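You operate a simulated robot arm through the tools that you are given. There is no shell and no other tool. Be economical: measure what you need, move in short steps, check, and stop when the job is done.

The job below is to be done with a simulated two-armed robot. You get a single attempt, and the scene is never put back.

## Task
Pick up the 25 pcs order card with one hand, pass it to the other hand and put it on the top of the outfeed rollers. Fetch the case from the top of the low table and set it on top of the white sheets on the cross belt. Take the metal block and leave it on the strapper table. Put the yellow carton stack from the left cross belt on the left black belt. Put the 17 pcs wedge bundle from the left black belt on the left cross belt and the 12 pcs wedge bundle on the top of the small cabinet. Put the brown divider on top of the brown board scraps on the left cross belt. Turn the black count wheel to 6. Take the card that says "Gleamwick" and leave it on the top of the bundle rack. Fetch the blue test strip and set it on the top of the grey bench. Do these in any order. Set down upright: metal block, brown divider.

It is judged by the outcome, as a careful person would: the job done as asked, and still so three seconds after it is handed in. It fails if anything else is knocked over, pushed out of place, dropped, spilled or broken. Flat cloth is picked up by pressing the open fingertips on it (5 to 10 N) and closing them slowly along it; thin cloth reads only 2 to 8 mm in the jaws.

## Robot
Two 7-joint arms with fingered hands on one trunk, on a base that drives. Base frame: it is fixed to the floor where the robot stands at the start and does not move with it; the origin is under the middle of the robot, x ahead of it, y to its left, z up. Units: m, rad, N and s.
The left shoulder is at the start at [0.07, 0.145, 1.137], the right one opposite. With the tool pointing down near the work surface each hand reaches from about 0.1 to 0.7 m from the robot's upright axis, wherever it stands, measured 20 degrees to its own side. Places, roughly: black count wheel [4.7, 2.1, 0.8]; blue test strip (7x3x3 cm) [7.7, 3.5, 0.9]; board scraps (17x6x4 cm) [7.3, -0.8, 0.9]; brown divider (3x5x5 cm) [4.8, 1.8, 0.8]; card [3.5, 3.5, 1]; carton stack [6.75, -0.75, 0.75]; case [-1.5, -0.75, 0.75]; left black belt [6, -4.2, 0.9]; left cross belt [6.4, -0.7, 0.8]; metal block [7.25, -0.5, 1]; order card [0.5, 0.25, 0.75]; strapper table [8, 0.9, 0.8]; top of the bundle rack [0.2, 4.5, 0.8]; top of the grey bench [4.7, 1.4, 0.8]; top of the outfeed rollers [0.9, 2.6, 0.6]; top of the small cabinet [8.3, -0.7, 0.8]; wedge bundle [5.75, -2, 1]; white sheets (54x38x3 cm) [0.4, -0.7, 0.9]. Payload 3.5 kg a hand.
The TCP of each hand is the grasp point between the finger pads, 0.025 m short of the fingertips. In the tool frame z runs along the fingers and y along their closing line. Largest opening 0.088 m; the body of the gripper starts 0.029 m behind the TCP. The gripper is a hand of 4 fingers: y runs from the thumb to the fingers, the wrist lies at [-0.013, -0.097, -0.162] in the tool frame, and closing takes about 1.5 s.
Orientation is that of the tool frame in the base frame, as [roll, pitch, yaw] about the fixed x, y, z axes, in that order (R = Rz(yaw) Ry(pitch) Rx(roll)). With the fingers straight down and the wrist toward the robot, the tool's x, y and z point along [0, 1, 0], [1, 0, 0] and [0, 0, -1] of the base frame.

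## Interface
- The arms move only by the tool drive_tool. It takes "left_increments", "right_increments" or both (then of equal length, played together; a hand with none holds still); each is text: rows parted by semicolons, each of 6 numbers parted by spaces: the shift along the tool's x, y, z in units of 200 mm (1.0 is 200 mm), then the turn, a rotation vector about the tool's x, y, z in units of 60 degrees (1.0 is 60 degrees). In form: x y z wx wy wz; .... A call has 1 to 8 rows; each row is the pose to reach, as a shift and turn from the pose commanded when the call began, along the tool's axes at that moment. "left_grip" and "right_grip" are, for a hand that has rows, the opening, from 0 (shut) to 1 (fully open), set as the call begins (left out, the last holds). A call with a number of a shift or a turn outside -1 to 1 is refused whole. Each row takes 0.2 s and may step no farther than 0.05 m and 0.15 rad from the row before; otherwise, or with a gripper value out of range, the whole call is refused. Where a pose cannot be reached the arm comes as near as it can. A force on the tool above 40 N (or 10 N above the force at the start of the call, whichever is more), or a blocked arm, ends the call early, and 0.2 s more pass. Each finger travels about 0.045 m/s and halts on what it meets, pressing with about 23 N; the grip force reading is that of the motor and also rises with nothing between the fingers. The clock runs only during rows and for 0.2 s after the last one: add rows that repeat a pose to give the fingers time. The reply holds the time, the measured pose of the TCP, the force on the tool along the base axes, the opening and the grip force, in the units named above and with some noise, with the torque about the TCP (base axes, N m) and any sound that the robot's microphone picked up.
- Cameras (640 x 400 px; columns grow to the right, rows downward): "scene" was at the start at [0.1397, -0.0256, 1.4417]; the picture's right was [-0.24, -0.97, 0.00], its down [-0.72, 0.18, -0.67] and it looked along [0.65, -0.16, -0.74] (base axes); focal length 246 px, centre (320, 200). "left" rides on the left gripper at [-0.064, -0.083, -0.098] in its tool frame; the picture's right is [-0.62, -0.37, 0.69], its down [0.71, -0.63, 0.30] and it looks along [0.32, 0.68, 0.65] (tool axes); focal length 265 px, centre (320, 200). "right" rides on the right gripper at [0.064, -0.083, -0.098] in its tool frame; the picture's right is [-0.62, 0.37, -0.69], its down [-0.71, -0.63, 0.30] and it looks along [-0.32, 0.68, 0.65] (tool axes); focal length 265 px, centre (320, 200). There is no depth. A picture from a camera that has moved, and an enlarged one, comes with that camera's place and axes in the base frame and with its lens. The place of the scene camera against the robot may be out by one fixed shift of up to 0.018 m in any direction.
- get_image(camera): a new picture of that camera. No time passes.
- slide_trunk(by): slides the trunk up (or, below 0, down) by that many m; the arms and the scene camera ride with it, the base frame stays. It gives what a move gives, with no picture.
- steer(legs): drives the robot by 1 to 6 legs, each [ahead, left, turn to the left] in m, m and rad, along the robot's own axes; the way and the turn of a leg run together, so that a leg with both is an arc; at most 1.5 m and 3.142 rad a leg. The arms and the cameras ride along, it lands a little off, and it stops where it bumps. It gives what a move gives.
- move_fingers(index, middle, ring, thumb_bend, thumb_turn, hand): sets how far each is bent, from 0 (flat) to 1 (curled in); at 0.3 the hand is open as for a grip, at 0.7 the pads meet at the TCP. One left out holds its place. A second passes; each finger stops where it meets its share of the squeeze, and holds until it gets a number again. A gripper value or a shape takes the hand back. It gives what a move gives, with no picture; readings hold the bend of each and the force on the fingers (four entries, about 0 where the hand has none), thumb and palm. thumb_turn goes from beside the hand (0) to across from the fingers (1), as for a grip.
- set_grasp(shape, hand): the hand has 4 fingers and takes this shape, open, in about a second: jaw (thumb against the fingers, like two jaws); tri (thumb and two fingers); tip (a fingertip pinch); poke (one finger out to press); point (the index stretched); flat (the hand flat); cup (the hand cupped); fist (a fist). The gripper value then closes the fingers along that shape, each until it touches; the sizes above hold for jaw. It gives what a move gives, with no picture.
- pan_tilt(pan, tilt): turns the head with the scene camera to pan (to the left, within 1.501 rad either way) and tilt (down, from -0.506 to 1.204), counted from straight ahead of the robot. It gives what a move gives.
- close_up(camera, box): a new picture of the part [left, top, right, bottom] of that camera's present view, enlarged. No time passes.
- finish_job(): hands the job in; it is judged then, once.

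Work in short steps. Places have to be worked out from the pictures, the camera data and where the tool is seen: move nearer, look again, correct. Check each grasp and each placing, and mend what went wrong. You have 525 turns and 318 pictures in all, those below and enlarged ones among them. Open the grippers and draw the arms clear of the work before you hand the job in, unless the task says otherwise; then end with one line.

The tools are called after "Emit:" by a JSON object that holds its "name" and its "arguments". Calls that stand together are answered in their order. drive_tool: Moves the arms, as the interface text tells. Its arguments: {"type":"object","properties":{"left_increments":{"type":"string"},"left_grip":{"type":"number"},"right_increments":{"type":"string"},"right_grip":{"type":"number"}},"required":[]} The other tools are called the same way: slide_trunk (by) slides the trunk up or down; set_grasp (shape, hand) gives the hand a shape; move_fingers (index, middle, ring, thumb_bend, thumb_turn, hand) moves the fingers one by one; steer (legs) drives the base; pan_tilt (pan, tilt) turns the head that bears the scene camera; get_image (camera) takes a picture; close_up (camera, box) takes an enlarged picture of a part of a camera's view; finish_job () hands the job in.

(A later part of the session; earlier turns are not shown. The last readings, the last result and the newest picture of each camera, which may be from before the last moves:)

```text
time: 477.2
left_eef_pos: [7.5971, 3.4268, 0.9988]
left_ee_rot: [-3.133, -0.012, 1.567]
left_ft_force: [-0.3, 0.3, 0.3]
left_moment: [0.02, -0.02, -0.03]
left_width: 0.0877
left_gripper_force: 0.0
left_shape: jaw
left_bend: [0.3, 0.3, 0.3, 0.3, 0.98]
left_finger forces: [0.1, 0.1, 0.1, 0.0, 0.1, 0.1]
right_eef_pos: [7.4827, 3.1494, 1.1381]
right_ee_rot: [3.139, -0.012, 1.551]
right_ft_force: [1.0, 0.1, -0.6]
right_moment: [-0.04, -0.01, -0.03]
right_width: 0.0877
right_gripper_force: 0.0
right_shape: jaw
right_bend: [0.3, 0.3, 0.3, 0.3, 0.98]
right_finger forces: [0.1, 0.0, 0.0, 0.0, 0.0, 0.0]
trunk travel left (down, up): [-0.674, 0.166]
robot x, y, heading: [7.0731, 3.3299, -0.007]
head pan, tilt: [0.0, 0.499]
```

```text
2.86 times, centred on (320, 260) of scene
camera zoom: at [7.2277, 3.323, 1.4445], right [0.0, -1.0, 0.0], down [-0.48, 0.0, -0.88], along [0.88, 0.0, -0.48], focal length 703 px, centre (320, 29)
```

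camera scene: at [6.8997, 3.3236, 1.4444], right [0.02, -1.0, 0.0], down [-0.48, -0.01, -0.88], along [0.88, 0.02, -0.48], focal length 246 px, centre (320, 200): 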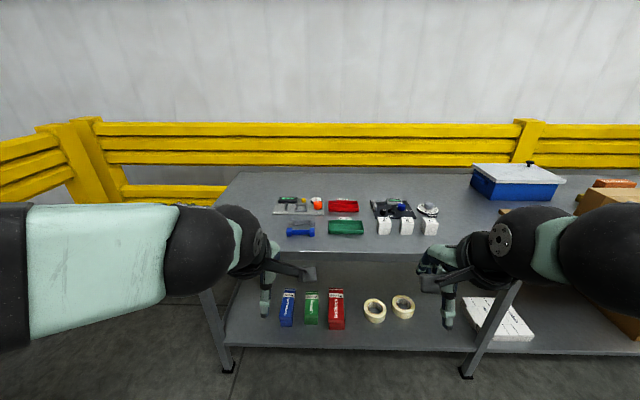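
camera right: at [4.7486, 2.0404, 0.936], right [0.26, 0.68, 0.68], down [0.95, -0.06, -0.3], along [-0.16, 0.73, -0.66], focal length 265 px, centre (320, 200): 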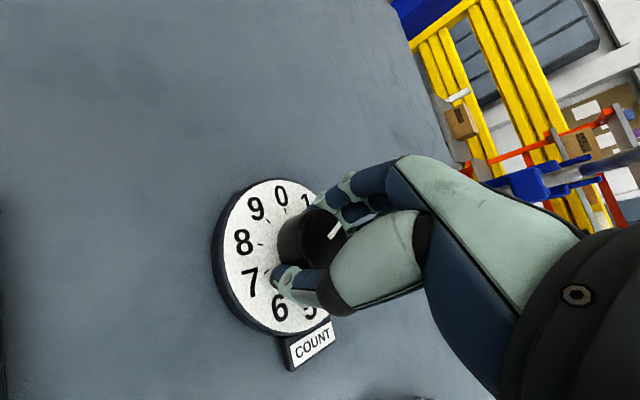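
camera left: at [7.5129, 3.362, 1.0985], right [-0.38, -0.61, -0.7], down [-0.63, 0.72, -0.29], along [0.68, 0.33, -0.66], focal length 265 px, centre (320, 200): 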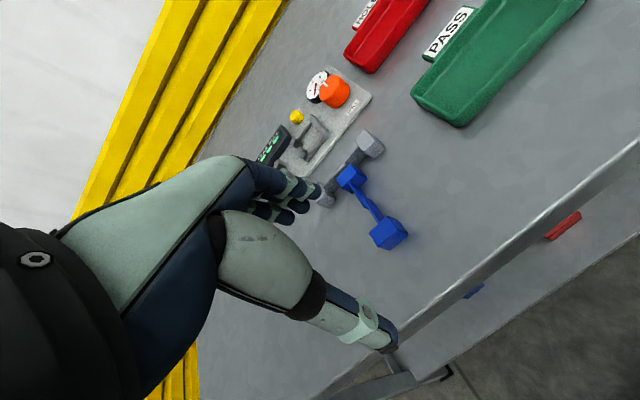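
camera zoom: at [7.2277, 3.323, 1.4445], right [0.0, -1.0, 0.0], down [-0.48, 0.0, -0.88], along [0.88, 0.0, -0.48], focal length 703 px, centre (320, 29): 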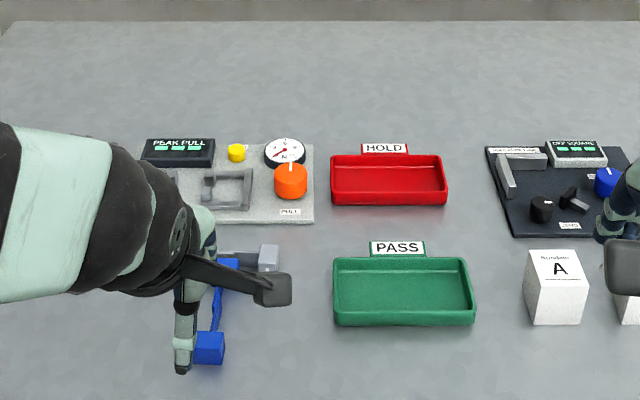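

The strip now lies along x, its near end free. Yaw the left hand 90° so it closes along y across the near end block.

Emit:
{"name": "drive_tool", "arguments": {"left_increments": "0 0 -0.1 0 0 0.14; 0 0 -0.2 0 0 0.28; 0 0 -0.2 0 0 0.42; 0 0 -0.2 0 0 0.56; 0 0 -0.2 0 0 0.7; 0 0 -0.2 0 0 0.84; 0 0 -0.2 0 0 0.98", "left_grip": 0.8}}

Emit:
{"name": "drive_tool", "arguments": {"left_increments": "0 0 0 0 0 0.14; 0 0 0 0 0 0.28; 0 0 0 0 0 0.42; 0 0 0 0 0 0.52"}}

Emit:
{"name": "get_image", "arguments": {"camera": "left"}}

```text
time: 478.8
left_eef_pos: [7.5978, 3.4249, 1.0406]
left_ee_rot: [-3.128, 0.001, 0.537]
left_ft_force: [-1.1, 0.0, -0.5]
left_moment: [-0.01, -0.01, -0.04]
left_width: 0.0704
left_gripper_force: 0.0
left_shape: jaw
left_bend: [0.27, 0.34, 0.31, 0.49, 0.99]
left_finger forces: [0.0, 0.0, 0.1, 0.0, 0.0, 0.0]
right_eef_pos: [7.4843, 3.1502, 1.1383]
right_ee_rot: [3.139, -0.012, 1.553]
right_ft_force: [-0.1, 0.0, 0.1]
right_moment: [0.04, -0.01, 0.03]
right_width: 0.0876
right_gripper_force: 0.1
right_shape: jaw
right_bend: [0.3, 0.3, 0.3, 0.3, 0.98]
right_finger forces: [0.0, 0.0, 0.0, 0.0, 0.1, 0.0]
trunk travel left (down, up): [-0.674, 0.166]
robot x, y, heading: [7.074, 3.3319, -0.001]
head pan, tilt: [0.0, 0.499]
```

```text
time: 479.8
left_eef_pos: [7.5974, 3.4241, 1.0416]
left_ee_rot: [-3.128, 0.01, -0.007]
left_ft_force: [0.2, -0.3, 0.1]
left_moment: [-0.01, -0.01, -0.02]
left_width: 0.0705
left_gripper_force: 0.0
left_shape: jaw
left_bend: [0.27, 0.34, 0.31, 0.49, 0.99]
left_finger forces: [0.0, 0.0, 0.1, 0.0, 0.0, 0.1]
right_eef_pos: [7.4851, 3.15, 1.1393]
right_ee_rot: [3.141, -0.011, 1.552]
right_ft_force: [-0.3, -0.7, -1.1]
right_moment: [0.05, 0.0, 0.0]
right_width: 0.0877
right_gripper_force: 0.1
right_shape: jaw
right_bend: [0.3, 0.3, 0.3, 0.3, 0.98]
right_finger forces: [0.0, 0.0, 0.0, 0.0, 0.0, 0.1]
trunk travel left (down, up): [-0.674, 0.166]
robot x, y, heading: [7.0721, 3.3318, -0.001]
head pan, tilt: [0.0, 0.499]
```

```text
100 pictures are left
camera left: at [7.534, 3.5069, 1.1413], right [-0.62, 0.38, -0.68], down [0.72, 0.63, -0.3], along [0.31, -0.68, -0.66], focal length 265 px, centre (320, 200)
```

left: 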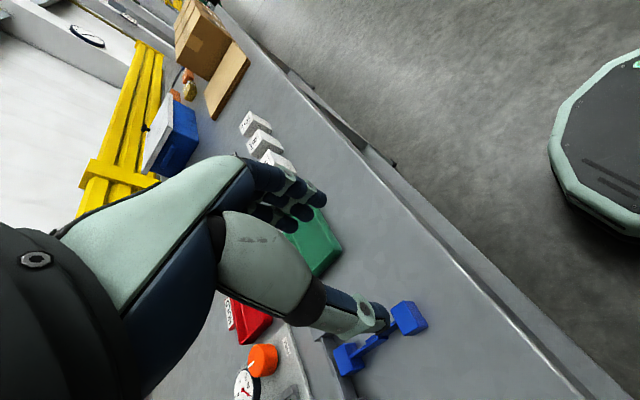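

Emit:
{"name": "drive_tool", "arguments": {"left_increments": "0.15 -0.02 0 0 0 0; 0.29 -0.045 0.1 0 0 0; 0.29 -0.045 0.3 0 0 0; 0.29 -0.045 0.5 0 0 0; 0.29 -0.045 0.68 0 0 0"}}

Emit:
{"name": "get_image", "arguments": {"camera": "left"}}

```text
time: 481.0
left_eef_pos: [7.6558, 3.4332, 0.9016]
left_ee_rot: [-3.128, 0.009, -0.005]
left_ft_force: [0.5, -1.0, -0.2]
left_moment: [0.01, -0.01, 0.01]
left_width: 0.0705
left_gripper_force: 0.0
left_shape: jaw
left_bend: [0.27, 0.34, 0.31, 0.49, 0.99]
left_finger forces: [0.1, 0.0, 0.0, 0.1, 0.0, 0.0]
right_eef_pos: [7.4844, 3.1506, 1.1381]
right_ee_rot: [3.139, -0.013, 1.551]
right_ft_force: [0.1, 0.5, 0.1]
right_moment: [0.01, 0.0, 0.02]
right_width: 0.0877
right_gripper_force: 0.1
right_shape: jaw
right_bend: [0.3, 0.3, 0.3, 0.3, 0.98]
right_finger forces: [0.0, 0.1, 0.1, 0.0, 0.0, 0.0]
trunk travel left (down, up): [-0.674, 0.166]
robot x, y, heading: [7.0782, 3.3313, -0.002]
head pan, tilt: [0.0, 0.499]
```

```text
99 pictures are left
camera left: at [7.5914, 3.5172, 1.0015], right [-0.62, 0.38, -0.68], down [0.71, 0.63, -0.3], along [0.31, -0.68, -0.66], focal length 265 px, centre (320, 200)
```

left: 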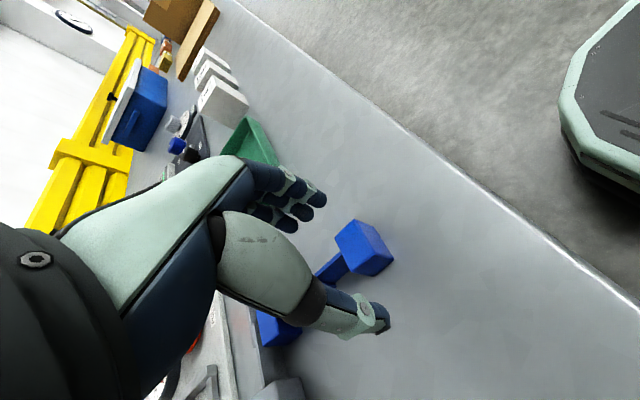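

Emit:
{"name": "drive_tool", "arguments": {"left_increments": "-0.04 0 0.06 0 0 0; -0.04 0 0.12 0 0 0"}}

Emit:
{"name": "drive_tool", "arguments": {"left_increments": "0 0 0 0 0 0; 0 0 0 0 0 0; 0 0 0 0 0 0; 0 0 0 0 0 0; 0 0 0 0 0 0; 0 0 0 0 0 0", "left_grip": 0}}

Emit:
{"name": "get_image", "arguments": {"camera": "left"}}

```text
time: 481.6
left_eef_pos: [7.646, 3.4348, 0.8806]
left_ee_rot: [-3.13, 0.01, -0.005]
left_ft_force: [0.2, 0.1, 0.9]
left_moment: [0.02, 0.0, -0.02]
left_width: 0.0706
left_gripper_force: 0.1
left_shape: jaw
left_bend: [0.27, 0.34, 0.31, 0.49, 0.99]
left_finger forces: [0.1, 0.1, 0.0, 0.0, 0.1, 0.0]
right_eef_pos: [7.4847, 3.1483, 1.139]
right_ee_rot: [3.141, -0.012, 1.552]
right_ft_force: [0.0, 0.5, 0.4]
right_moment: [0.02, -0.04, 0.0]
right_width: 0.0875
right_gripper_force: 0.0
right_shape: jaw
right_bend: [0.3, 0.3, 0.3, 0.3, 0.98]
right_finger forces: [0.0, 0.1, 0.0, 0.0, 0.1, 0.0]
trunk travel left (down, up): [-0.674, 0.166]
robot x, y, heading: [7.0696, 3.3271, -0.003]
head pan, tilt: [0.0, 0.499]
```

```text
time: 483.0
left_eef_pos: [7.647, 3.4347, 0.8799]
left_ee_rot: [-3.128, 0.009, -0.007]
left_ft_force: [0.0, 0.6, -0.5]
left_moment: [0.0, 0.01, -0.02]
left_width: 0.0232
left_gripper_force: 23.1
left_shape: jaw
left_bend: [0.74, 0.54, 0.61, 0.75, 1.0]
left_finger forces: [13.0, 6.7, 0.1, 0.0, 19.7, 0.1]
right_eef_pos: [7.4843, 3.1492, 1.1383]
right_ee_rot: [-3.141, -0.012, 1.55]
right_ft_force: [0.6, -0.3, -0.1]
right_moment: [-0.01, -0.02, 0.01]
right_width: 0.0878
right_gripper_force: 0.0
right_shape: jaw
right_bend: [0.3, 0.3, 0.3, 0.3, 0.98]
right_finger forces: [0.0, 0.0, 0.0, 0.1, 0.0, 0.1]
trunk travel left (down, up): [-0.674, 0.166]
robot x, y, heading: [7.0734, 3.3293, -0.005]
head pan, tilt: [0.0, 0.499]
```

```text
98 pictures are left
camera left: at [7.5824, 3.5165, 0.9807], right [-0.62, 0.38, -0.68], down [0.71, 0.63, -0.3], along [0.32, -0.68, -0.66], focal length 265 px, centre (320, 200)
```

left: 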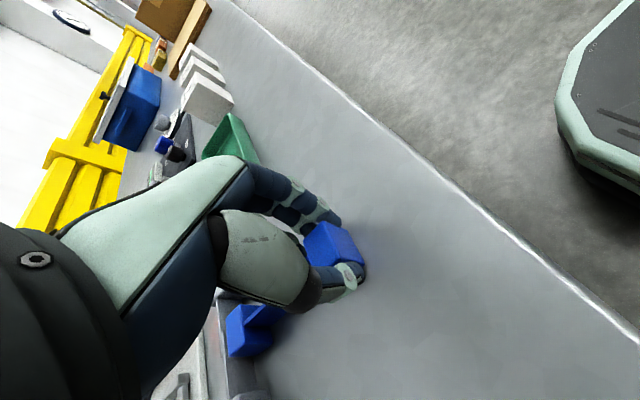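

Gripped. Draw it back slightly, then lift.

Emit:
{"name": "drive_tool", "arguments": {"left_increments": "-0.06 0 -0.02 0 0 0; -0.12 0 -0.08 0 0 0; -0.15 0 -0.25 0 0 0; -0.15 0 -0.45 0 0 0; -0.15 0 -0.7 0 0 0; -0.15 0 -0.95 0 0 0"}}

Emit:
{"name": "get_image", "arguments": {"camera": "left"}}

Emit:
{"name": "close_up", "arguments": {"camera": "scene", "box": [200, 150, 400, 330]}}

```text
time: 484.4
left_eef_pos: [7.6167, 3.4342, 1.0753]
left_ee_rot: [-3.13, 0.008, -0.004]
left_ft_force: [0.3, -0.6, -1.1]
left_moment: [0.0, 0.0, -0.01]
left_width: 0.0234
left_gripper_force: 23.0
left_shape: jaw
left_bend: [0.74, 0.54, 0.61, 0.75, 1.0]
left_finger forces: [13.1, 6.6, 0.0, 0.1, 19.7, 0.0]
right_eef_pos: [7.4826, 3.1496, 1.1381]
right_ee_rot: [3.137, -0.012, 1.554]
right_ft_force: [0.1, 0.0, 0.5]
right_moment: [0.03, -0.03, 0.01]
right_width: 0.0878
right_gripper_force: 0.1
right_shape: jaw
right_bend: [0.3, 0.3, 0.3, 0.3, 0.98]
right_finger forces: [0.0, 0.0, 0.0, 0.0, 0.0, 0.0]
trunk travel left (down, up): [-0.674, 0.166]
robot x, y, heading: [7.0707, 3.3325, -0.005]
head pan, tilt: [0.0, 0.499]
```

```text
97 pictures are left
camera left: at [7.5522, 3.5166, 1.174], right [-0.62, 0.38, -0.68], down [0.71, 0.63, -0.3], along [0.32, -0.68, -0.66], focal length 265 px, centre (320, 200)
```

left: 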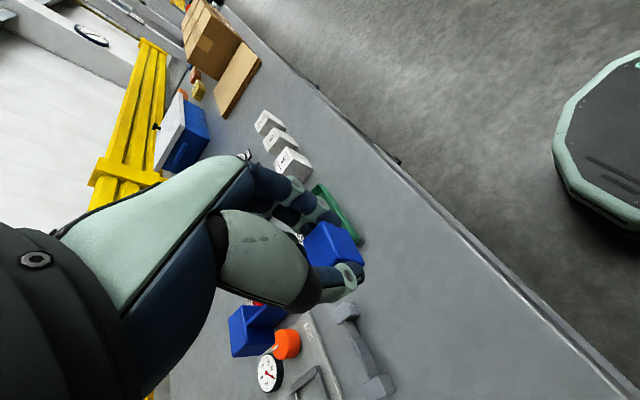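

```text
2.22 times, centred on (300, 240) of scene
camera zoom: at [7.2265, 3.3231, 1.4446], right [0.0, -1.0, 0.0], down [-0.48, 0.0, -0.88], along [0.88, 0.0, -0.48], focal length 547 px, centre (364, 111)
```

zoom: 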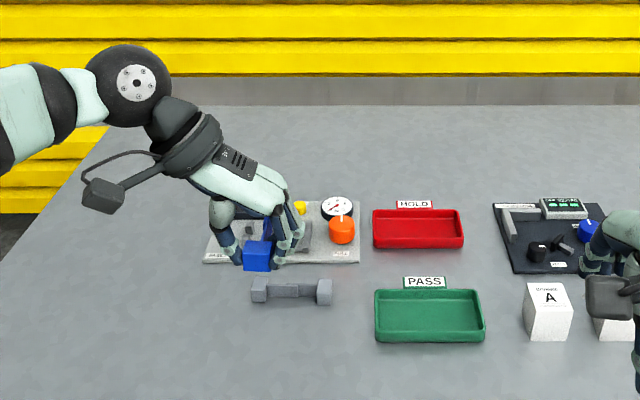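

Strip held; the grey one stayed put. Drive to the grey bench's east side at y≈1.45.

Emit:
{"name": "steer", "arguments": {"legs": [[-0.6, 0, 0], [0, 0, 3.13], [0.6, 1.0, 0], [0.35, 0.9, 0]]}}

Emit:
{"name": "pan_tilt", "arguments": {"pan": 0.1, "tilt": 0.75}}

Emit:
{"name": "get_image", "arguments": {"camera": "scene"}}

```text
time: 505.3
left_eef_pos: [4.8975, 1.3707, 1.0735]
left_ee_rot: [-3.128, 0.007, 3.11]
left_ft_force: [-0.1, 0.4, 0.4]
left_moment: [0.01, -0.01, -0.01]
left_width: 0.0235
left_gripper_force: 22.4
left_shape: jaw
left_bend: [0.74, 0.54, 0.61, 0.75, 1.0]
left_finger forces: [13.1, 6.4, 0.1, 0.0, 19.6, 0.0]
right_eef_pos: [5.0388, 1.6501, 1.1379]
right_ee_rot: [-3.141, -0.014, -1.615]
right_ft_force: [0.1, -0.8, -0.4]
right_moment: [-0.03, 0.0, 0.01]
right_width: 0.088
right_gripper_force: 0.0
right_shape: jaw
right_bend: [0.3, 0.3, 0.3, 0.3, 0.98]
right_finger forces: [0.0, 0.0, 0.0, 0.0, 0.1, 0.0]
trunk travel left (down, up): [-0.674, 0.166]
robot x, y, heading: [5.442, 1.4604, 3.118]
head pan, tilt: [0.0, 0.499]
```

```text
time: 506.1
left_eef_pos: [4.8963, 1.3696, 1.0727]
left_ee_rot: [-3.131, 0.009, 3.112]
left_ft_force: [0.7, 0.3, -1.2]
left_moment: [0.01, 0.0, -0.01]
left_width: 0.0235
left_gripper_force: 22.4
left_shape: jaw
left_bend: [0.74, 0.54, 0.61, 0.75, 1.0]
left_finger forces: [13.1, 6.6, 0.0, 0.1, 19.7, 0.0]
right_eef_pos: [5.0376, 1.65, 1.1394]
right_ee_rot: [3.141, -0.013, -1.614]
right_ft_force: [0.1, -0.2, 0.8]
right_moment: [-0.01, 0.02, 0.02]
right_width: 0.0877
right_gripper_force: 0.1
right_shape: jaw
right_bend: [0.3, 0.3, 0.3, 0.3, 0.98]
right_finger forces: [0.0, 0.1, 0.0, 0.0, 0.0, 0.0]
trunk travel left (down, up): [-0.674, 0.166]
robot x, y, heading: [5.4458, 1.4603, 3.111]
head pan, tilt: [0.099, 0.75]
```

```text
95 pictures are left
camera scene: at [5.3233, 1.4486, 1.4226], right [-0.07, 1.0, 0.0], down [0.68, 0.05, -0.73], along [-0.73, -0.05, -0.68], focal length 246 px, centre (320, 200)
```

scene: 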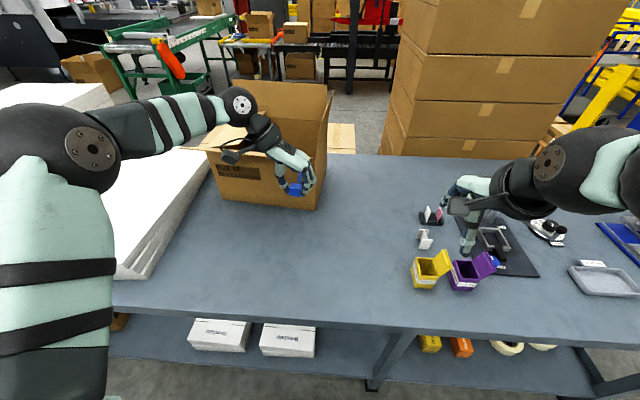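

The bench below is clear. Lower the strip.

Emit:
{"name": "drive_tool", "arguments": {"left_increments": "-0.05 0 0.2 0 0 0; -0.1 0 0.4 0 0 0; -0.1 0 0.6 0 0 0; -0.1 0 0.8 0 0 0; -0.1 0 1 0 0 0"}}

Emit:
{"name": "drive_tool", "arguments": {"left_increments": "0 0 0.06 0 0 0; 0 0 0.11 0 0 0; 0 0 0.16 0 0 0"}}

Emit:
{"name": "get_image", "arguments": {"camera": "left"}}

```text
time: 507.3
left_eef_pos: [4.9149, 1.3674, 0.8708]
left_ee_rot: [-3.131, 0.01, 3.11]
left_ft_force: [0.2, -0.3, -0.2]
left_moment: [0.01, -0.02, 0.0]
left_width: 0.0234
left_gripper_force: 23.1
left_shape: jaw
left_bend: [0.74, 0.54, 0.61, 0.75, 1.0]
left_finger forces: [13.2, 6.5, 0.0, 0.0, 19.7, 0.1]
right_eef_pos: [5.0372, 1.6514, 1.1378]
right_ee_rot: [3.139, -0.012, -1.614]
right_ft_force: [-0.5, -0.5, 0.0]
right_moment: [-0.01, 0.01, -0.03]
right_width: 0.0876
right_gripper_force: 0.0
right_shape: jaw
right_bend: [0.3, 0.3, 0.3, 0.3, 0.98]
right_finger forces: [0.0, 0.1, 0.0, 0.1, 0.0, 0.0]
trunk travel left (down, up): [-0.674, 0.166]
robot x, y, heading: [5.4447, 1.4604, 3.112]
head pan, tilt: [0.099, 0.75]
```

```text
time: 508.1
left_eef_pos: [4.9169, 1.3665, 0.8404]
left_ee_rot: [-3.13, 0.009, 3.109]
left_ft_force: [-0.5, 0.0, -0.1]
left_moment: [0.01, -0.02, -0.01]
left_width: 0.0235
left_gripper_force: 22.9
left_shape: jaw
left_bend: [0.74, 0.54, 0.61, 0.75, 1.0]
left_finger forces: [13.2, 6.5, 0.0, 0.0, 19.7, 0.0]
right_eef_pos: [5.0377, 1.6507, 1.1387]
right_ee_rot: [3.139, -0.011, -1.616]
right_ft_force: [-0.7, -0.4, -0.2]
right_moment: [0.02, -0.02, 0.01]
right_width: 0.0877
right_gripper_force: 0.1
right_shape: jaw
right_bend: [0.3, 0.3, 0.3, 0.3, 0.98]
right_finger forces: [0.1, 0.0, 0.0, 0.0, 0.1, 0.1]
trunk travel left (down, up): [-0.674, 0.166]
robot x, y, heading: [5.4425, 1.4587, 3.109]
head pan, tilt: [0.099, 0.75]
```

```text
94 pictures are left
camera left: at [4.9774, 1.2828, 0.9407], right [0.61, -0.4, -0.68], down [-0.73, -0.61, -0.3], along [-0.3, 0.69, -0.66], focal length 265 px, centre (320, 200)
```

left: 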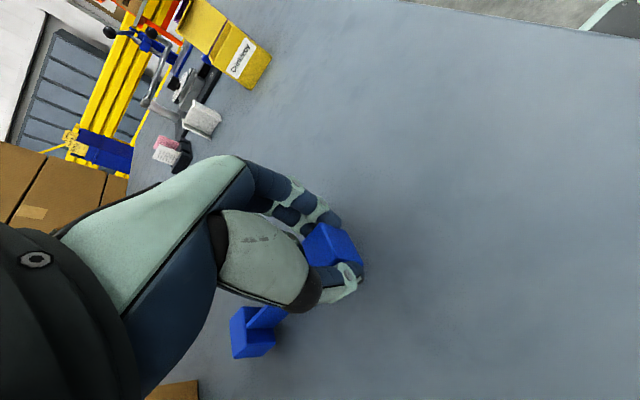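

Emit:
{"name": "drive_tool", "arguments": {"left_increments": "0 0 0.03 0 0 0; 0 0 0.055 0 0 0"}}

Emit:
{"name": "drive_tool", "arguments": {"left_increments": "0 0 0 0 0 0; 0 0 0 0 0 0; 0 0 0 0 0 0; 0 0 0 0 0 0; 0 0 0 0 0 0", "left_grip": 0.8}}

Emit:
{"name": "drive_tool", "arguments": {"left_increments": "0 0 -0.15 0 0 0; 0 0 -0.35 0 0 0; 0 0 -0.6 0 0 0; 0 0 -0.85 0 0 0; 0 0 -1 0 0 0"}}

Emit:
{"name": "get_image", "arguments": {"camera": "left"}}

```text
time: 508.7
left_eef_pos: [4.9195, 1.3657, 0.8308]
left_ee_rot: [-3.129, 0.008, 3.11]
left_ft_force: [0.1, 0.7, 1.9]
left_moment: [0.02, 0.02, 0.0]
left_width: 0.0232
left_gripper_force: 23.0
left_shape: jaw
left_bend: [0.74, 0.54, 0.61, 0.75, 1.0]
left_finger forces: [13.0, 6.9, 0.0, 0.0, 20.3, 0.1]
right_eef_pos: [5.0365, 1.651, 1.1384]
right_ee_rot: [3.139, -0.012, -1.613]
right_ft_force: [-0.1, 0.4, 1.0]
right_moment: [-0.02, -0.02, 0.0]
right_width: 0.0878
right_gripper_force: 0.3
right_shape: jaw
right_bend: [0.3, 0.3, 0.3, 0.3, 0.98]
right_finger forces: [0.0, 0.0, 0.1, 0.0, 0.1, 0.1]
trunk travel left (down, up): [-0.674, 0.166]
robot x, y, heading: [5.4446, 1.4564, 3.116]
head pan, tilt: [0.099, 0.75]
```

```text
time: 509.9
left_eef_pos: [4.9175, 1.3657, 0.8305]
left_ee_rot: [-3.13, 0.009, 3.109]
left_ft_force: [-0.3, 0.5, 0.4]
left_moment: [-0.01, -0.01, -0.01]
left_width: 0.0704
left_gripper_force: 0.0
left_shape: jaw
left_bend: [0.27, 0.34, 0.32, 0.49, 0.99]
left_finger forces: [0.1, 0.0, 0.1, 0.1, 0.0, 0.0]
right_eef_pos: [5.0374, 1.6501, 1.1379]
right_ee_rot: [3.14, -0.013, -1.615]
right_ft_force: [0.6, 0.6, 0.0]
right_moment: [-0.02, -0.01, -0.03]
right_width: 0.0877
right_gripper_force: 0.2
right_shape: jaw
right_bend: [0.3, 0.3, 0.3, 0.3, 0.98]
right_finger forces: [0.1, 0.1, 0.0, 0.0, 0.0, 0.1]
trunk travel left (down, up): [-0.674, 0.166]
robot x, y, heading: [5.4463, 1.4606, 3.117]
head pan, tilt: [0.099, 0.75]
```

```text
time: 511.1
left_eef_pos: [4.9176, 1.3673, 1.0297]
left_ee_rot: [-3.13, 0.01, 3.113]
left_ft_force: [-0.1, 0.3, 0.3]
left_moment: [0.02, 0.0, -0.01]
left_width: 0.0701
left_gripper_force: 0.0
left_shape: jaw
left_bend: [0.27, 0.34, 0.32, 0.49, 0.99]
left_finger forces: [0.0, 0.1, 0.0, 0.0, 0.0, 0.0]
right_eef_pos: [5.0371, 1.6504, 1.1388]
right_ee_rot: [3.138, -0.012, -1.613]
right_ft_force: [-0.7, 0.0, 0.5]
right_moment: [0.01, 0.02, -0.04]
right_width: 0.0874
right_gripper_force: 0.0
right_shape: jaw
right_bend: [0.3, 0.3, 0.3, 0.3, 0.98]
right_finger forces: [0.1, 0.1, 0.0, 0.1, 0.0, 0.1]
trunk travel left (down, up): [-0.674, 0.166]
robot x, y, heading: [5.4466, 1.4622, 3.109]
head pan, tilt: [0.099, 0.75]
```

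```text
93 pictures are left
camera left: at [4.9783, 1.2832, 1.1299], right [0.61, -0.4, -0.68], down [-0.73, -0.61, -0.3], along [-0.3, 0.69, -0.66], focal length 265 px, centre (320, 200)
```

left: 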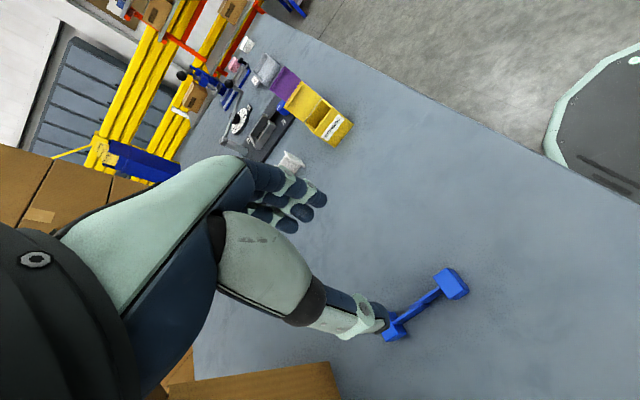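

Blue strip placed. Restore the left hand's yaw and head back to the cross belt for the yellow carton stack.

Emit:
{"name": "drive_tool", "arguments": {"left_increments": "-0.1 0 -0.1 0 0 -0.14; -0.2 0 -0.2 0 0 -0.28; -0.3 0 -0.3 0 0 -0.42; -0.4 0 -0.3 0 0 -0.56; -0.4 0 -0.3 0 0 -0.7; -0.4 0 -0.3 0 0 -0.84; -0.4 0 -0.3 0 0 -0.98"}}

Emit:
{"name": "drive_tool", "arguments": {"left_increments": "0 0 0 0 0 -0.14; 0 0 0 0 0 -0.28; 0 0 0 0 0 -0.42; 0 0 0 0 0 -0.52"}}

Emit:
{"name": "steer", "arguments": {"legs": [[-0.4, 0, 0], [0, 0, 1.6], [1.2, 0.6, 0], [0.2, 0.15, 0]]}}

Emit:
{"name": "pan_tilt", "arguments": {"pan": -0.1, "tilt": 0.7}}

Emit:
{"name": "get_image", "arguments": {"camera": "scene"}}

```text
time: 512.7
left_eef_pos: [4.9837, 1.3577, 1.0868]
left_ee_rot: [-3.133, 0.015, -2.137]
left_ft_force: [0.1, 0.1, -0.6]
left_moment: [-0.01, 0.0, 0.0]
left_width: 0.0701
left_gripper_force: 0.0
left_shape: jaw
left_bend: [0.27, 0.34, 0.32, 0.49, 0.99]
left_finger forces: [0.0, 0.1, 0.0, 0.0, 0.0, 0.0]
left hand out of reach, approached as far as the arm can: row 7
right_eef_pos: [5.0369, 1.6494, 1.1395]
right_ee_rot: [3.14, -0.013, -1.616]
right_ft_force: [0.4, 0.1, 0.0]
right_moment: [-0.01, -0.01, 0.02]
right_width: 0.088
right_gripper_force: 0.1
right_shape: jaw
right_bend: [0.3, 0.3, 0.3, 0.3, 0.98]
right_finger forces: [0.0, 0.0, 0.0, 0.0, 0.0, 0.1]
trunk travel left (down, up): [-0.674, 0.166]
robot x, y, heading: [5.443, 1.4616, 3.115]
head pan, tilt: [0.099, 0.75]
```

```text
time: 513.7
left_eef_pos: [4.9434, 1.3502, 1.0685]
left_ee_rot: [-3.129, 0.006, -1.591]
left_ft_force: [0.2, -0.6, -0.4]
left_moment: [0.03, 0.03, -0.01]
left_width: 0.0702
left_gripper_force: 0.0
left_shape: jaw
left_bend: [0.27, 0.34, 0.32, 0.49, 0.99]
left_finger forces: [0.0, 0.1, 0.0, 0.1, 0.0, 0.0]
left hand out of reach, approached as far as the arm can: row 1, 2, 3, 4
right_eef_pos: [5.037, 1.6511, 1.1383]
right_ee_rot: [3.14, -0.016, -1.616]
right_ft_force: [0.8, 0.0, -0.6]
right_moment: [-0.01, 0.0, 0.03]
right_width: 0.0876
right_gripper_force: 0.1
right_shape: jaw
right_bend: [0.3, 0.3, 0.3, 0.3, 0.98]
right_finger forces: [0.0, 0.0, 0.0, 0.1, 0.0, 0.0]
trunk travel left (down, up): [-0.674, 0.166]
robot x, y, heading: [5.4427, 1.4599, 3.111]
head pan, tilt: [0.099, 0.75]
```

```text
time: 527.9
left_eef_pos: [6.7797, -0.4332, 1.0679]
left_ee_rot: [-3.133, 0.005, 0.031]
left_ft_force: [0.6, 0.2, -0.2]
left_moment: [-0.02, -0.02, 0.03]
left_width: 0.0701
left_gripper_force: 0.0
left_shape: jaw
left_bend: [0.27, 0.34, 0.32, 0.49, 0.99]
left_finger forces: [0.0, 0.0, 0.0, 0.0, 0.0, 0.0]
right_eef_pos: [6.4749, -0.3588, 1.1396]
right_ee_rot: [3.137, -0.015, 0.016]
right_ft_force: [0.8, 0.7, 0.5]
right_moment: [-0.01, 0.03, -0.01]
right_width: 0.0877
right_gripper_force: 0.1
right_shape: jaw
right_bend: [0.3, 0.3, 0.3, 0.3, 0.98]
right_finger forces: [0.0, 0.0, 0.0, 0.0, 0.0, 0.0]
trunk travel left (down, up): [-0.674, 0.166]
robot x, y, heading: [6.643, 0.0561, -1.541]
head pan, tilt: [0.099, 0.75]
```

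```text
time: 528.7
left_eef_pos: [6.7814, -0.4352, 1.068]
left_ee_rot: [-3.13, 0.011, 0.034]
left_ft_force: [-1.3, 0.2, -0.5]
left_moment: [0.01, -0.02, -0.03]
left_width: 0.07
left_gripper_force: 0.1
left_shape: jaw
left_bend: [0.27, 0.34, 0.32, 0.49, 0.99]
left_finger forces: [0.0, 0.0, 0.0, 0.0, 0.0, 0.0]
right_eef_pos: [6.4782, -0.3596, 1.1392]
right_ee_rot: [3.141, -0.013, 0.015]
right_ft_force: [-0.1, -1.3, -1.0]
right_moment: [-0.01, 0.03, 0.02]
right_width: 0.0876
right_gripper_force: 0.1
right_shape: jaw
right_bend: [0.3, 0.3, 0.3, 0.3, 0.98]
right_finger forces: [0.0, 0.0, 0.0, 0.0, 0.0, 0.0]
trunk travel left (down, up): [-0.674, 0.166]
robot x, y, heading: [6.6415, 0.0576, -1.54]
head pan, tilt: [-0.099, 0.7]
```

```text
92 pictures are left
camera scene: at [6.6523, -0.0849, 1.4267], right [-1.0, 0.07, 0.0], down [0.04, 0.64, -0.76], along [-0.05, -0.76, -0.64], focal length 246 px, centre (320, 200)
```

scene: 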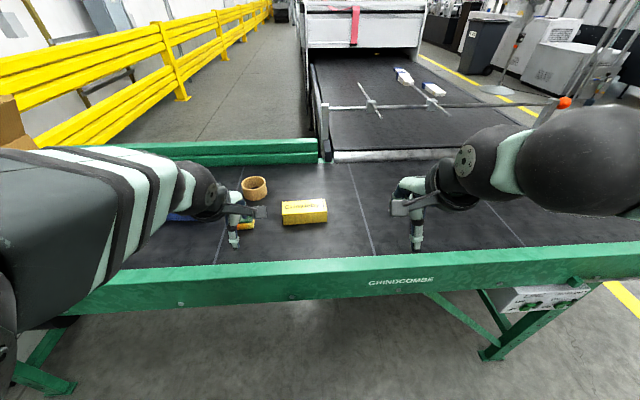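

Yellow carton ≈[6.66, −0.67]. Bring the left hand near it and view.

Emit:
{"name": "drive_tool", "arguments": {"left_increments": "-0.15 0.2 0 0 0 0; -0.3 0.4 0 0 0 0; -0.45 0.6 0 0 0 0; -0.55 0.8 0 0 0 0", "left_grip": 1}}

Emit:
{"name": "get_image", "arguments": {"camera": "left"}}

```text
time: 529.7
left_eef_pos: [6.6824, -0.6064, 1.0653]
left_ee_rot: [-3.128, 0.02, 0.046]
left_ft_force: [0.1, 0.3, 0.4]
left_moment: [0.03, -0.01, -0.03]
left_width: 0.0875
left_gripper_force: 0.2
left_shape: jaw
left_bend: [0.3, 0.3, 0.3, 0.3, 0.98]
left_finger forces: [0.0, 0.0, 0.0, 0.0, 0.0, 0.1]
right_eef_pos: [6.4759, -0.3611, 1.1374]
right_ee_rot: [3.141, -0.014, 0.018]
right_ft_force: [0.3, 0.1, 0.8]
right_moment: [0.06, 0.0, 0.0]
right_width: 0.0878
right_gripper_force: 0.1
right_shape: jaw
right_bend: [0.3, 0.3, 0.3, 0.3, 0.98]
right_finger forces: [0.1, 0.1, 0.0, 0.1, 0.0, 0.0]
trunk travel left (down, up): [-0.674, 0.166]
robot x, y, heading: [6.646, 0.0589, -1.543]
head pan, tilt: [-0.099, 0.7]
```

```text
91 pictures are left
camera left: at [6.6156, -0.5271, 1.1664], right [-0.65, 0.35, -0.68], down [0.68, 0.67, -0.31], along [0.34, -0.66, -0.67], focal length 265 px, centre (320, 200)
```

left: 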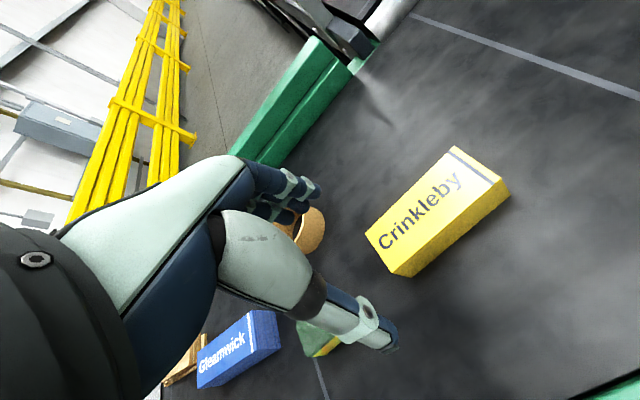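

Carton centre ≈[6.645, −0.669], long axis along x, width 6.4 cm. Descend and grip across its width.

Emit:
{"name": "drive_tool", "arguments": {"left_increments": "-0.1 0.16 0 0 0 0.04; -0.2 0.306 0.1 0 0 0.04; -0.2 0.306 0.3 0 0 0.04; -0.2 0.306 0.5 0 0 0.04; -0.2 0.306 0.7 0 0 0.04; -0.2 0.306 0.85 0 0 0.04"}}

Emit:
{"name": "get_image", "arguments": {"camera": "left"}}

```text
time: 531.1
left_eef_pos: [6.6433, -0.6549, 0.899]
left_ee_rot: [-3.141, 0.008, -0.01]
left_ft_force: [-0.3, -5.9, 7.5]
left_moment: [-0.36, 0.05, 0.0]
left_width: 0.0879
left_gripper_force: 0.0
left_shape: jaw
left_bend: [0.26, 0.3, 0.3, 0.3, 0.98]
left_finger forces: [8.4, 0.0, 0.0, 0.1, 0.0, 0.0]
left hand out of reach, approached as far as the arm can: row 2, 3, 4, 5, 6
right_eef_pos: [6.4768, -0.3576, 1.1386]
right_ee_rot: [3.138, -0.014, 0.016]
right_ft_force: [0.2, -0.8, -0.6]
right_moment: [0.03, 0.02, 0.0]
right_width: 0.0876
right_gripper_force: 0.0
right_shape: jaw
right_bend: [0.3, 0.3, 0.3, 0.3, 0.98]
right_finger forces: [0.1, 0.0, 0.0, 0.0, 0.0, 0.1]
trunk travel left (down, up): [-0.674, 0.166]
robot x, y, heading: [6.6454, 0.0561, -1.539]
head pan, tilt: [-0.099, 0.7]
```

```text
90 pictures are left
camera left: at [6.5794, -0.571, 0.9991], right [-0.62, 0.38, -0.69], down [0.72, 0.62, -0.31], along [0.31, -0.69, -0.66], focal length 265 px, centre (320, 200)
```

left: 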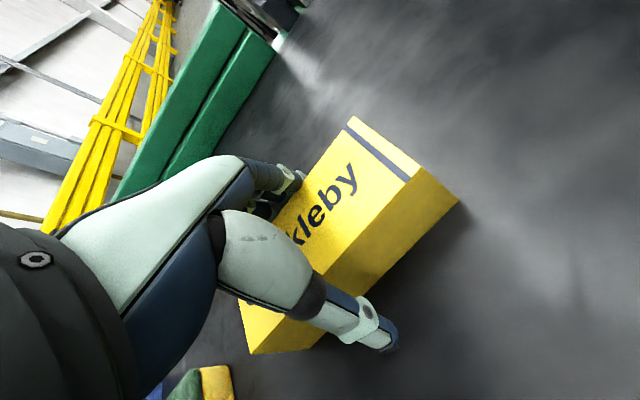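

Reach ran short and a finger touched the carton's top. Raise, advance the base 6 cm, then retry.

Emit:
{"name": "drive_tool", "arguments": {"left_increments": "0 0 -0.15 0 0 0; 0 0 -0.3 0 0 0"}}

Emit:
{"name": "steer", "arguments": {"legs": [[0.07, 0, -0.03]]}}

Emit:
{"name": "get_image", "arguments": {"camera": "left"}}

```text
time: 531.7
left_eef_pos: [6.6435, -0.652, 0.9573]
left_ee_rot: [-3.131, 0.005, -0.009]
left_ft_force: [-0.1, -0.2, 0.1]
left_moment: [-0.02, 0.03, 0.03]
left_width: 0.0879
left_gripper_force: 0.0
left_shape: jaw
left_bend: [0.3, 0.3, 0.3, 0.3, 0.98]
left_finger forces: [0.0, 0.0, 0.0, 0.0, 0.0, 0.0]
right_eef_pos: [6.4761, -0.3578, 1.1387]
right_ee_rot: [3.138, -0.014, 0.016]
right_ft_force: [0.7, 1.0, -0.5]
right_moment: [-0.01, 0.0, -0.02]
right_width: 0.0878
right_gripper_force: 0.1
right_shape: jaw
right_bend: [0.3, 0.3, 0.3, 0.3, 0.98]
right_finger forces: [0.0, 0.0, 0.1, 0.0, 0.1, 0.1]
trunk travel left (down, up): [-0.674, 0.166]
robot x, y, heading: [6.6395, 0.0591, -1.543]
head pan, tilt: [-0.099, 0.7]
```

```text
time: 532.7
left_eef_pos: [6.6227, -0.7215, 0.9605]
left_ee_rot: [-3.136, 0.007, -0.039]
left_ft_force: [0.8, 0.2, 0.0]
left_moment: [-0.04, 0.03, 0.01]
left_width: 0.0877
left_gripper_force: 0.1
left_shape: jaw
left_bend: [0.3, 0.3, 0.3, 0.3, 0.98]
left_finger forces: [0.1, 0.1, 0.0, 0.0, 0.0, 0.0]
right_eef_pos: [6.4649, -0.4242, 1.1396]
right_ee_rot: [3.135, -0.013, -0.017]
right_ft_force: [0.8, 0.0, -0.9]
right_moment: [0.04, 0.02, -0.02]
right_width: 0.0878
right_gripper_force: 0.0
right_shape: jaw
right_bend: [0.3, 0.3, 0.3, 0.3, 0.98]
right_finger forces: [0.0, 0.0, 0.1, 0.0, 0.0, 0.0]
trunk travel left (down, up): [-0.674, 0.166]
robot x, y, heading: [6.6487, -0.0106, -1.569]
head pan, tilt: [-0.099, 0.7]
```

```text
89 pictures are left
camera left: at [6.5621, -0.6364, 1.0589], right [-0.61, 0.4, -0.69], down [0.74, 0.6, -0.3], along [0.29, -0.69, -0.66], focal length 265 px, centre (320, 200)
```

left: 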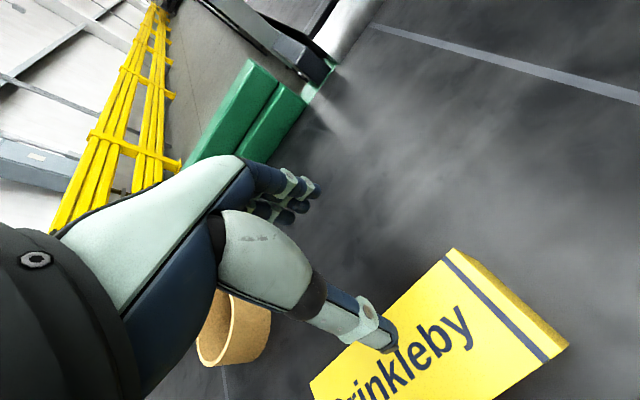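

Emit:
{"name": "drive_tool", "arguments": {"left_increments": "0.05 -0.14 0 0 0 -0.04; 0.1 -0.274 0 0 0 -0.05; 0.1 -0.274 0.15 0 0 -0.05; 0.1 -0.274 0.3 0 0 -0.05; 0.1 -0.274 0.4 0 0 -0.05"}}

Emit:
{"name": "get_image", "arguments": {"camera": "left"}}

```text
time: 533.9
left_eef_pos: [6.6356, -0.6898, 0.9482]
left_ee_rot: [-3.123, 0.003, 0.014]
left_ft_force: [-0.3, 0.0, 0.5]
left_moment: [0.02, -0.01, 0.0]
left_width: 0.0879
left_gripper_force: 0.1
left_shape: jaw
left_bend: [0.3, 0.3, 0.3, 0.3, 0.98]
left_finger forces: [0.0, 0.1, 0.0, 0.0, 0.0, 0.1]
left hand out of reach, approached as far as the arm can: row 2, 3, 4, 5
right_eef_pos: [6.464, -0.4238, 1.1387]
right_ee_rot: [3.138, -0.012, -0.016]
right_ft_force: [0.1, -0.7, -0.2]
right_moment: [-0.01, 0.01, 0.0]
right_width: 0.0876
right_gripper_force: 0.1
right_shape: jaw
right_bend: [0.3, 0.3, 0.3, 0.3, 0.98]
right_finger forces: [0.1, 0.0, 0.1, 0.0, 0.0, 0.0]
trunk travel left (down, up): [-0.674, 0.166]
robot x, y, heading: [6.642, -0.0134, -1.571]
head pan, tilt: [-0.099, 0.7]
```

```text
88 pictures are left
camera left: at [6.5695, -0.6094, 1.0478], right [-0.63, 0.37, -0.68], down [0.7, 0.65, -0.29], along [0.33, -0.67, -0.67], focal length 265 px, centre (320, 200)
```

left: 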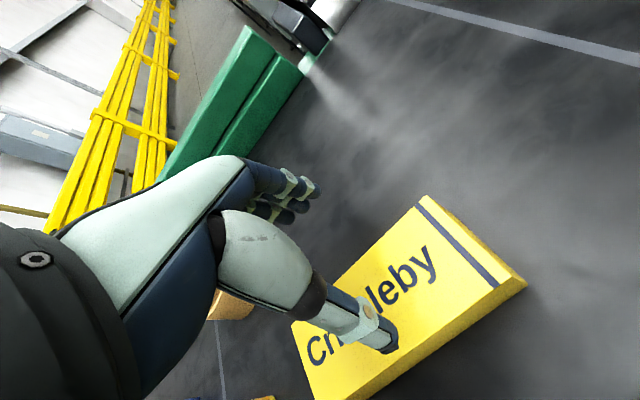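

The left hand is too near the robot's centre line. Shift the base 14 cm to the right and reposition the hand.

Emit:
{"name": "steer", "arguments": {"legs": [[0, -0.14, 0]]}}

Emit:
{"name": "drive_tool", "arguments": {"left_increments": "0.2 -0.03 0 0 0 0; 0.4 -0.06 0 0 0 0; 0.6 -0.09 0 0 0 0; 0.75 -0.115 0 0 0 0"}}

Emit:
{"name": "get_image", "arguments": {"camera": "left"}}

```text
time: 535.2
left_eef_pos: [6.4979, -0.6899, 0.9477]
left_ee_rot: [-3.122, 0.005, 0.014]
left_ft_force: [-1.0, 0.0, -0.5]
left_moment: [0.0, 0.05, -0.01]
left_width: 0.0878
left_gripper_force: 0.1
left_shape: jaw
left_bend: [0.3, 0.3, 0.3, 0.3, 0.98]
left_finger forces: [0.0, 0.0, 0.0, 0.1, 0.0, 0.0]
right_eef_pos: [6.3263, -0.4231, 1.1384]
right_ee_rot: [3.136, -0.013, -0.014]
right_ft_force: [0.3, -0.4, -0.2]
right_moment: [0.0, 0.01, -0.01]
right_width: 0.0877
right_gripper_force: 0.2
right_shape: jaw
right_bend: [0.3, 0.3, 0.3, 0.3, 0.98]
right_finger forces: [0.0, 0.0, 0.0, 0.1, 0.1, 0.1]
trunk travel left (down, up): [-0.674, 0.166]
robot x, y, heading: [6.505, -0.0113, -1.573]
head pan, tilt: [-0.099, 0.7]
```

```text
time: 536.1
left_eef_pos: [6.6065, -0.6906, 0.8819]
left_ee_rot: [-2.984, 0.074, 0.154]
left_ft_force: [-1.4, 1.2, 20.5]
left_moment: [-0.77, -0.28, -0.03]
left_width: 0.0847
left_gripper_force: 0.1
left_shape: jaw
left_bend: [0.3, 0.3, 0.3, 0.3, 0.97]
left_finger forces: [0.1, 21.2, 0.1, 0.0, 0.1, 0.0]
left hand out of reach, approached as far as the arm can: row 1, 2, 3, 4
right_eef_pos: [6.3265, -0.4209, 1.1413]
right_ee_rot: [3.134, -0.012, -0.016]
right_ft_force: [0.2, -1.5, 1.6]
right_moment: [0.0, 0.0, -0.04]
right_width: 0.0877
right_gripper_force: 0.1
right_shape: jaw
right_bend: [0.3, 0.3, 0.3, 0.3, 0.98]
right_finger forces: [0.0, 0.0, 0.0, 0.0, 0.1, 0.0]
trunk travel left (down, up): [-0.674, 0.166]
robot x, y, heading: [6.5038, -0.0164, -1.576]
head pan, tilt: [-0.099, 0.7]
stopped in row 4 (left hand): the force on the tool passed its limit at 181 N (the readings are from after the stop); the commanded pose is now the measured one
```

```text
87 pictures are left
camera left: at [6.5394, -0.6329, 0.9967], right [-0.73, 0.36, -0.58], down [0.59, 0.77, -0.25], along [0.35, -0.53, -0.77], focal length 265 px, centre (320, 200)
```

left: 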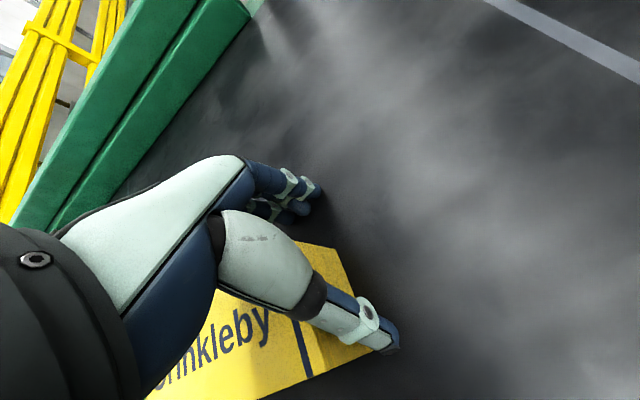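

An unreachable stretch made the hand drop onto the belt. Raise it carefully and look.

Emit:
{"name": "drive_tool", "arguments": {"left_increments": "0 0 -0.15 0 0 0; 0 0 -0.35 0 0 0; 0 0 -0.6 0 0 0; 0 -0.1 -0.8 0 0 0"}}

Emit:
{"name": "get_image", "arguments": {"camera": "scene"}}

Emit:
{"name": "get_image", "arguments": {"camera": "left"}}

```text
time: 537.1
left_eef_pos: [6.6153, -0.695, 1.0364]
left_ee_rot: [-2.973, 0.068, 0.154]
left_ft_force: [0.8, 0.3, 0.0]
left_moment: [0.0, -0.02, 0.02]
left_width: 0.088
left_gripper_force: 0.1
left_shape: jaw
left_bend: [0.3, 0.3, 0.3, 0.3, 0.98]
left_finger forces: [0.0, 0.0, 0.0, 0.0, 0.1, 0.0]
right_eef_pos: [6.3223, -0.4226, 1.1385]
right_ee_rot: [3.137, -0.016, -0.016]
right_ft_force: [-0.4, 0.0, -0.8]
right_moment: [-0.04, -0.01, 0.01]
right_width: 0.0876
right_gripper_force: 0.0
right_shape: jaw
right_bend: [0.3, 0.3, 0.3, 0.3, 0.98]
right_finger forces: [0.0, 0.0, 0.1, 0.1, 0.0, 0.0]
trunk travel left (down, up): [-0.674, 0.166]
robot x, y, heading: [6.503, -0.0122, -1.571]
head pan, tilt: [-0.099, 0.7]
```

```text
86 pictures are left
camera scene: at [6.5059, -0.1521, 1.4269], right [-0.99, 0.1, 0.0], down [0.07, 0.64, -0.77], along [-0.08, -0.76, -0.64], focal length 246 px, centre (320, 200)
```

scene: 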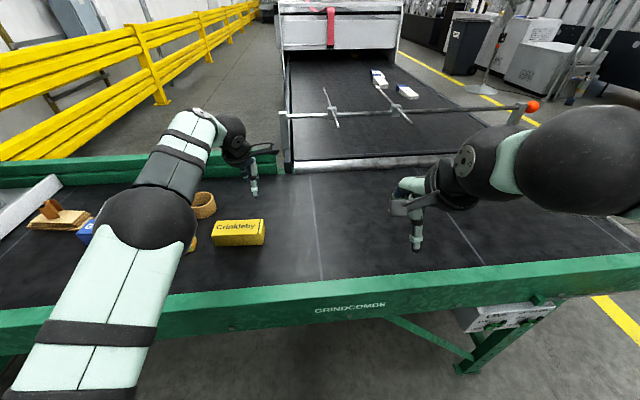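

```text
85 pictures are left
camera left: at [6.5491, -0.6394, 1.1517], right [-0.73, 0.37, -0.58], down [0.59, 0.77, -0.24], along [0.35, -0.52, -0.78], focal length 265 px, centre (320, 200)
```

left: 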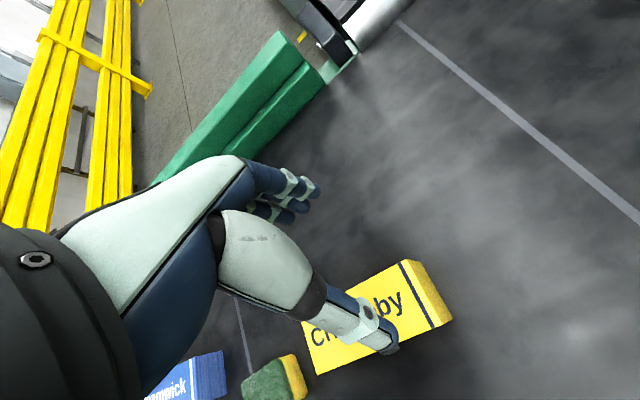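

Everything still stands in place. Withdraw the left arm to a normal pose and use the right hand for the carton instead.

Emit:
{"name": "drive_tool", "arguments": {"left_increments": "0.05 -0.18 -0.05 -0.04 0 0.04; 0.1 -0.36 -0.1 -0.08 0 0.08; 0.15 -0.54 -0.1 -0.12 0 0.12; 0.2 -0.72 -0.1 -0.16 0 0.147; 0.25 -0.9 -0.1 -0.16 0 0.147; 0.3 -1 -0.1 -0.16 0 0.147"}}

Emit:
{"name": "steer", "arguments": {"legs": [[0, 0.31, 0]]}}

Emit:
{"name": "pan_tilt", "arguments": {"pan": -0.2, "tilt": 0.8}}

Emit:
{"name": "get_image", "arguments": {"camera": "scene"}}

Emit:
{"name": "get_image", "arguments": {"camera": "right"}}

```text
time: 537.9
left_eef_pos: [6.6481, -0.578, 0.9383]
left_ee_rot: [-2.831, 0.087, 0.102]
left_ft_force: [-0.4, 0.2, 0.3]
left_moment: [0.05, 0.01, -0.02]
left_width: 0.0881
left_gripper_force: 0.1
left_shape: jaw
left_bend: [0.3, 0.3, 0.3, 0.3, 0.98]
left_finger forces: [0.0, 0.0, 0.1, 0.0, 0.0, 0.1]
right_eef_pos: [6.3254, -0.4269, 1.1376]
right_ee_rot: [-3.142, -0.012, -0.015]
right_ft_force: [0.4, -0.8, -0.3]
right_moment: [0.02, 0.02, -0.02]
right_width: 0.0878
right_gripper_force: 0.0
right_shape: jaw
right_bend: [0.3, 0.3, 0.3, 0.3, 0.98]
right_finger forces: [0.0, 0.0, 0.1, 0.1, 0.0, 0.0]
trunk travel left (down, up): [-0.674, 0.166]
robot x, y, heading: [6.5035, -0.0098, -1.57]
head pan, tilt: [-0.099, 0.7]
stopped in row 3 (left hand): the arm was blocked; the commanded pose is now the measured one
```

```text
time: 540.0
left_eef_pos: [6.9568, -0.5745, 0.9424]
left_ee_rot: [-2.836, 0.089, 0.105]
left_ft_force: [0.4, -0.1, 0.0]
left_moment: [0.02, -0.04, 0.03]
left_width: 0.0879
left_gripper_force: 0.0
left_shape: jaw
left_bend: [0.3, 0.3, 0.3, 0.3, 0.98]
left_finger forces: [0.0, 0.0, 0.1, 0.0, 0.0, 0.1]
right_eef_pos: [6.6348, -0.4241, 1.1395]
right_ee_rot: [3.137, -0.014, -0.011]
right_ft_force: [0.1, 0.4, -0.1]
right_moment: [0.03, 0.01, 0.01]
right_width: 0.0877
right_gripper_force: 0.1
right_shape: jaw
right_bend: [0.3, 0.3, 0.3, 0.3, 0.98]
right_finger forces: [0.1, 0.1, 0.0, 0.0, 0.1, 0.0]
trunk travel left (down, up): [-0.674, 0.166]
robot x, y, heading: [6.8108, -0.0113, -1.564]
head pan, tilt: [-0.099, 0.7]
```

```text
time: 540.6
left_eef_pos: [6.9597, -0.5737, 0.941]
left_ee_rot: [-2.835, 0.089, 0.105]
left_ft_force: [0.1, 0.6, 0.0]
left_moment: [-0.01, 0.03, 0.02]
left_width: 0.0881
left_gripper_force: 0.0
left_shape: jaw
left_bend: [0.3, 0.3, 0.3, 0.3, 0.98]
left_finger forces: [0.1, 0.0, 0.0, 0.1, 0.0, 0.0]
right_eef_pos: [6.6351, -0.4245, 1.1388]
right_ee_rot: [3.137, -0.012, -0.011]
right_ft_force: [0.2, -0.2, 0.0]
right_moment: [-0.01, 0.02, -0.02]
right_width: 0.0879
right_gripper_force: 0.1
right_shape: jaw
right_bend: [0.3, 0.3, 0.3, 0.3, 0.98]
right_finger forces: [0.0, 0.1, 0.0, 0.0, 0.0, 0.1]
trunk travel left (down, up): [-0.674, 0.166]
robot x, y, heading: [6.8128, -0.0103, -1.565]
head pan, tilt: [-0.201, 0.799]
```

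```text
84 pictures are left
camera scene: at [6.8104, -0.1479, 1.4186], right [-0.98, 0.19, 0.0], down [0.14, 0.7, -0.7], along [-0.14, -0.68, -0.72], focal length 246 px, centre (320, 200)
```

scene: 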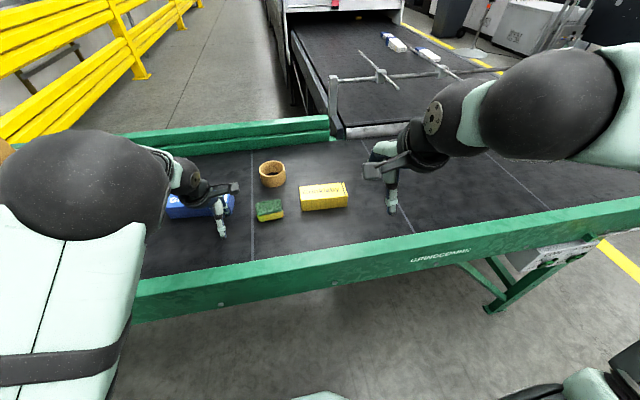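

```text
83 pictures are left
camera right: at [6.7009, -0.3409, 1.2373], right [-0.63, -0.36, 0.69], down [-0.7, 0.64, -0.32], along [-0.32, -0.68, -0.66], focal length 265 px, centre (320, 200)
```

right: 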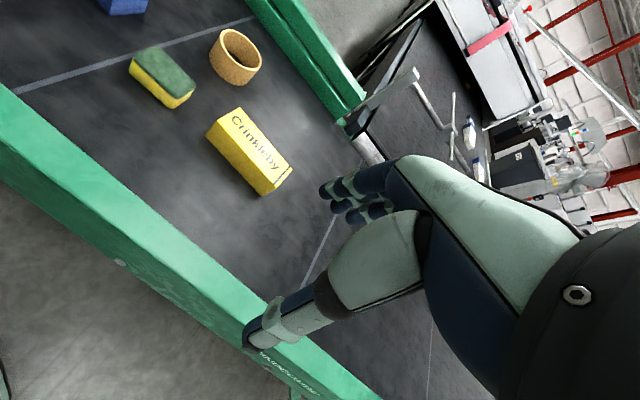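

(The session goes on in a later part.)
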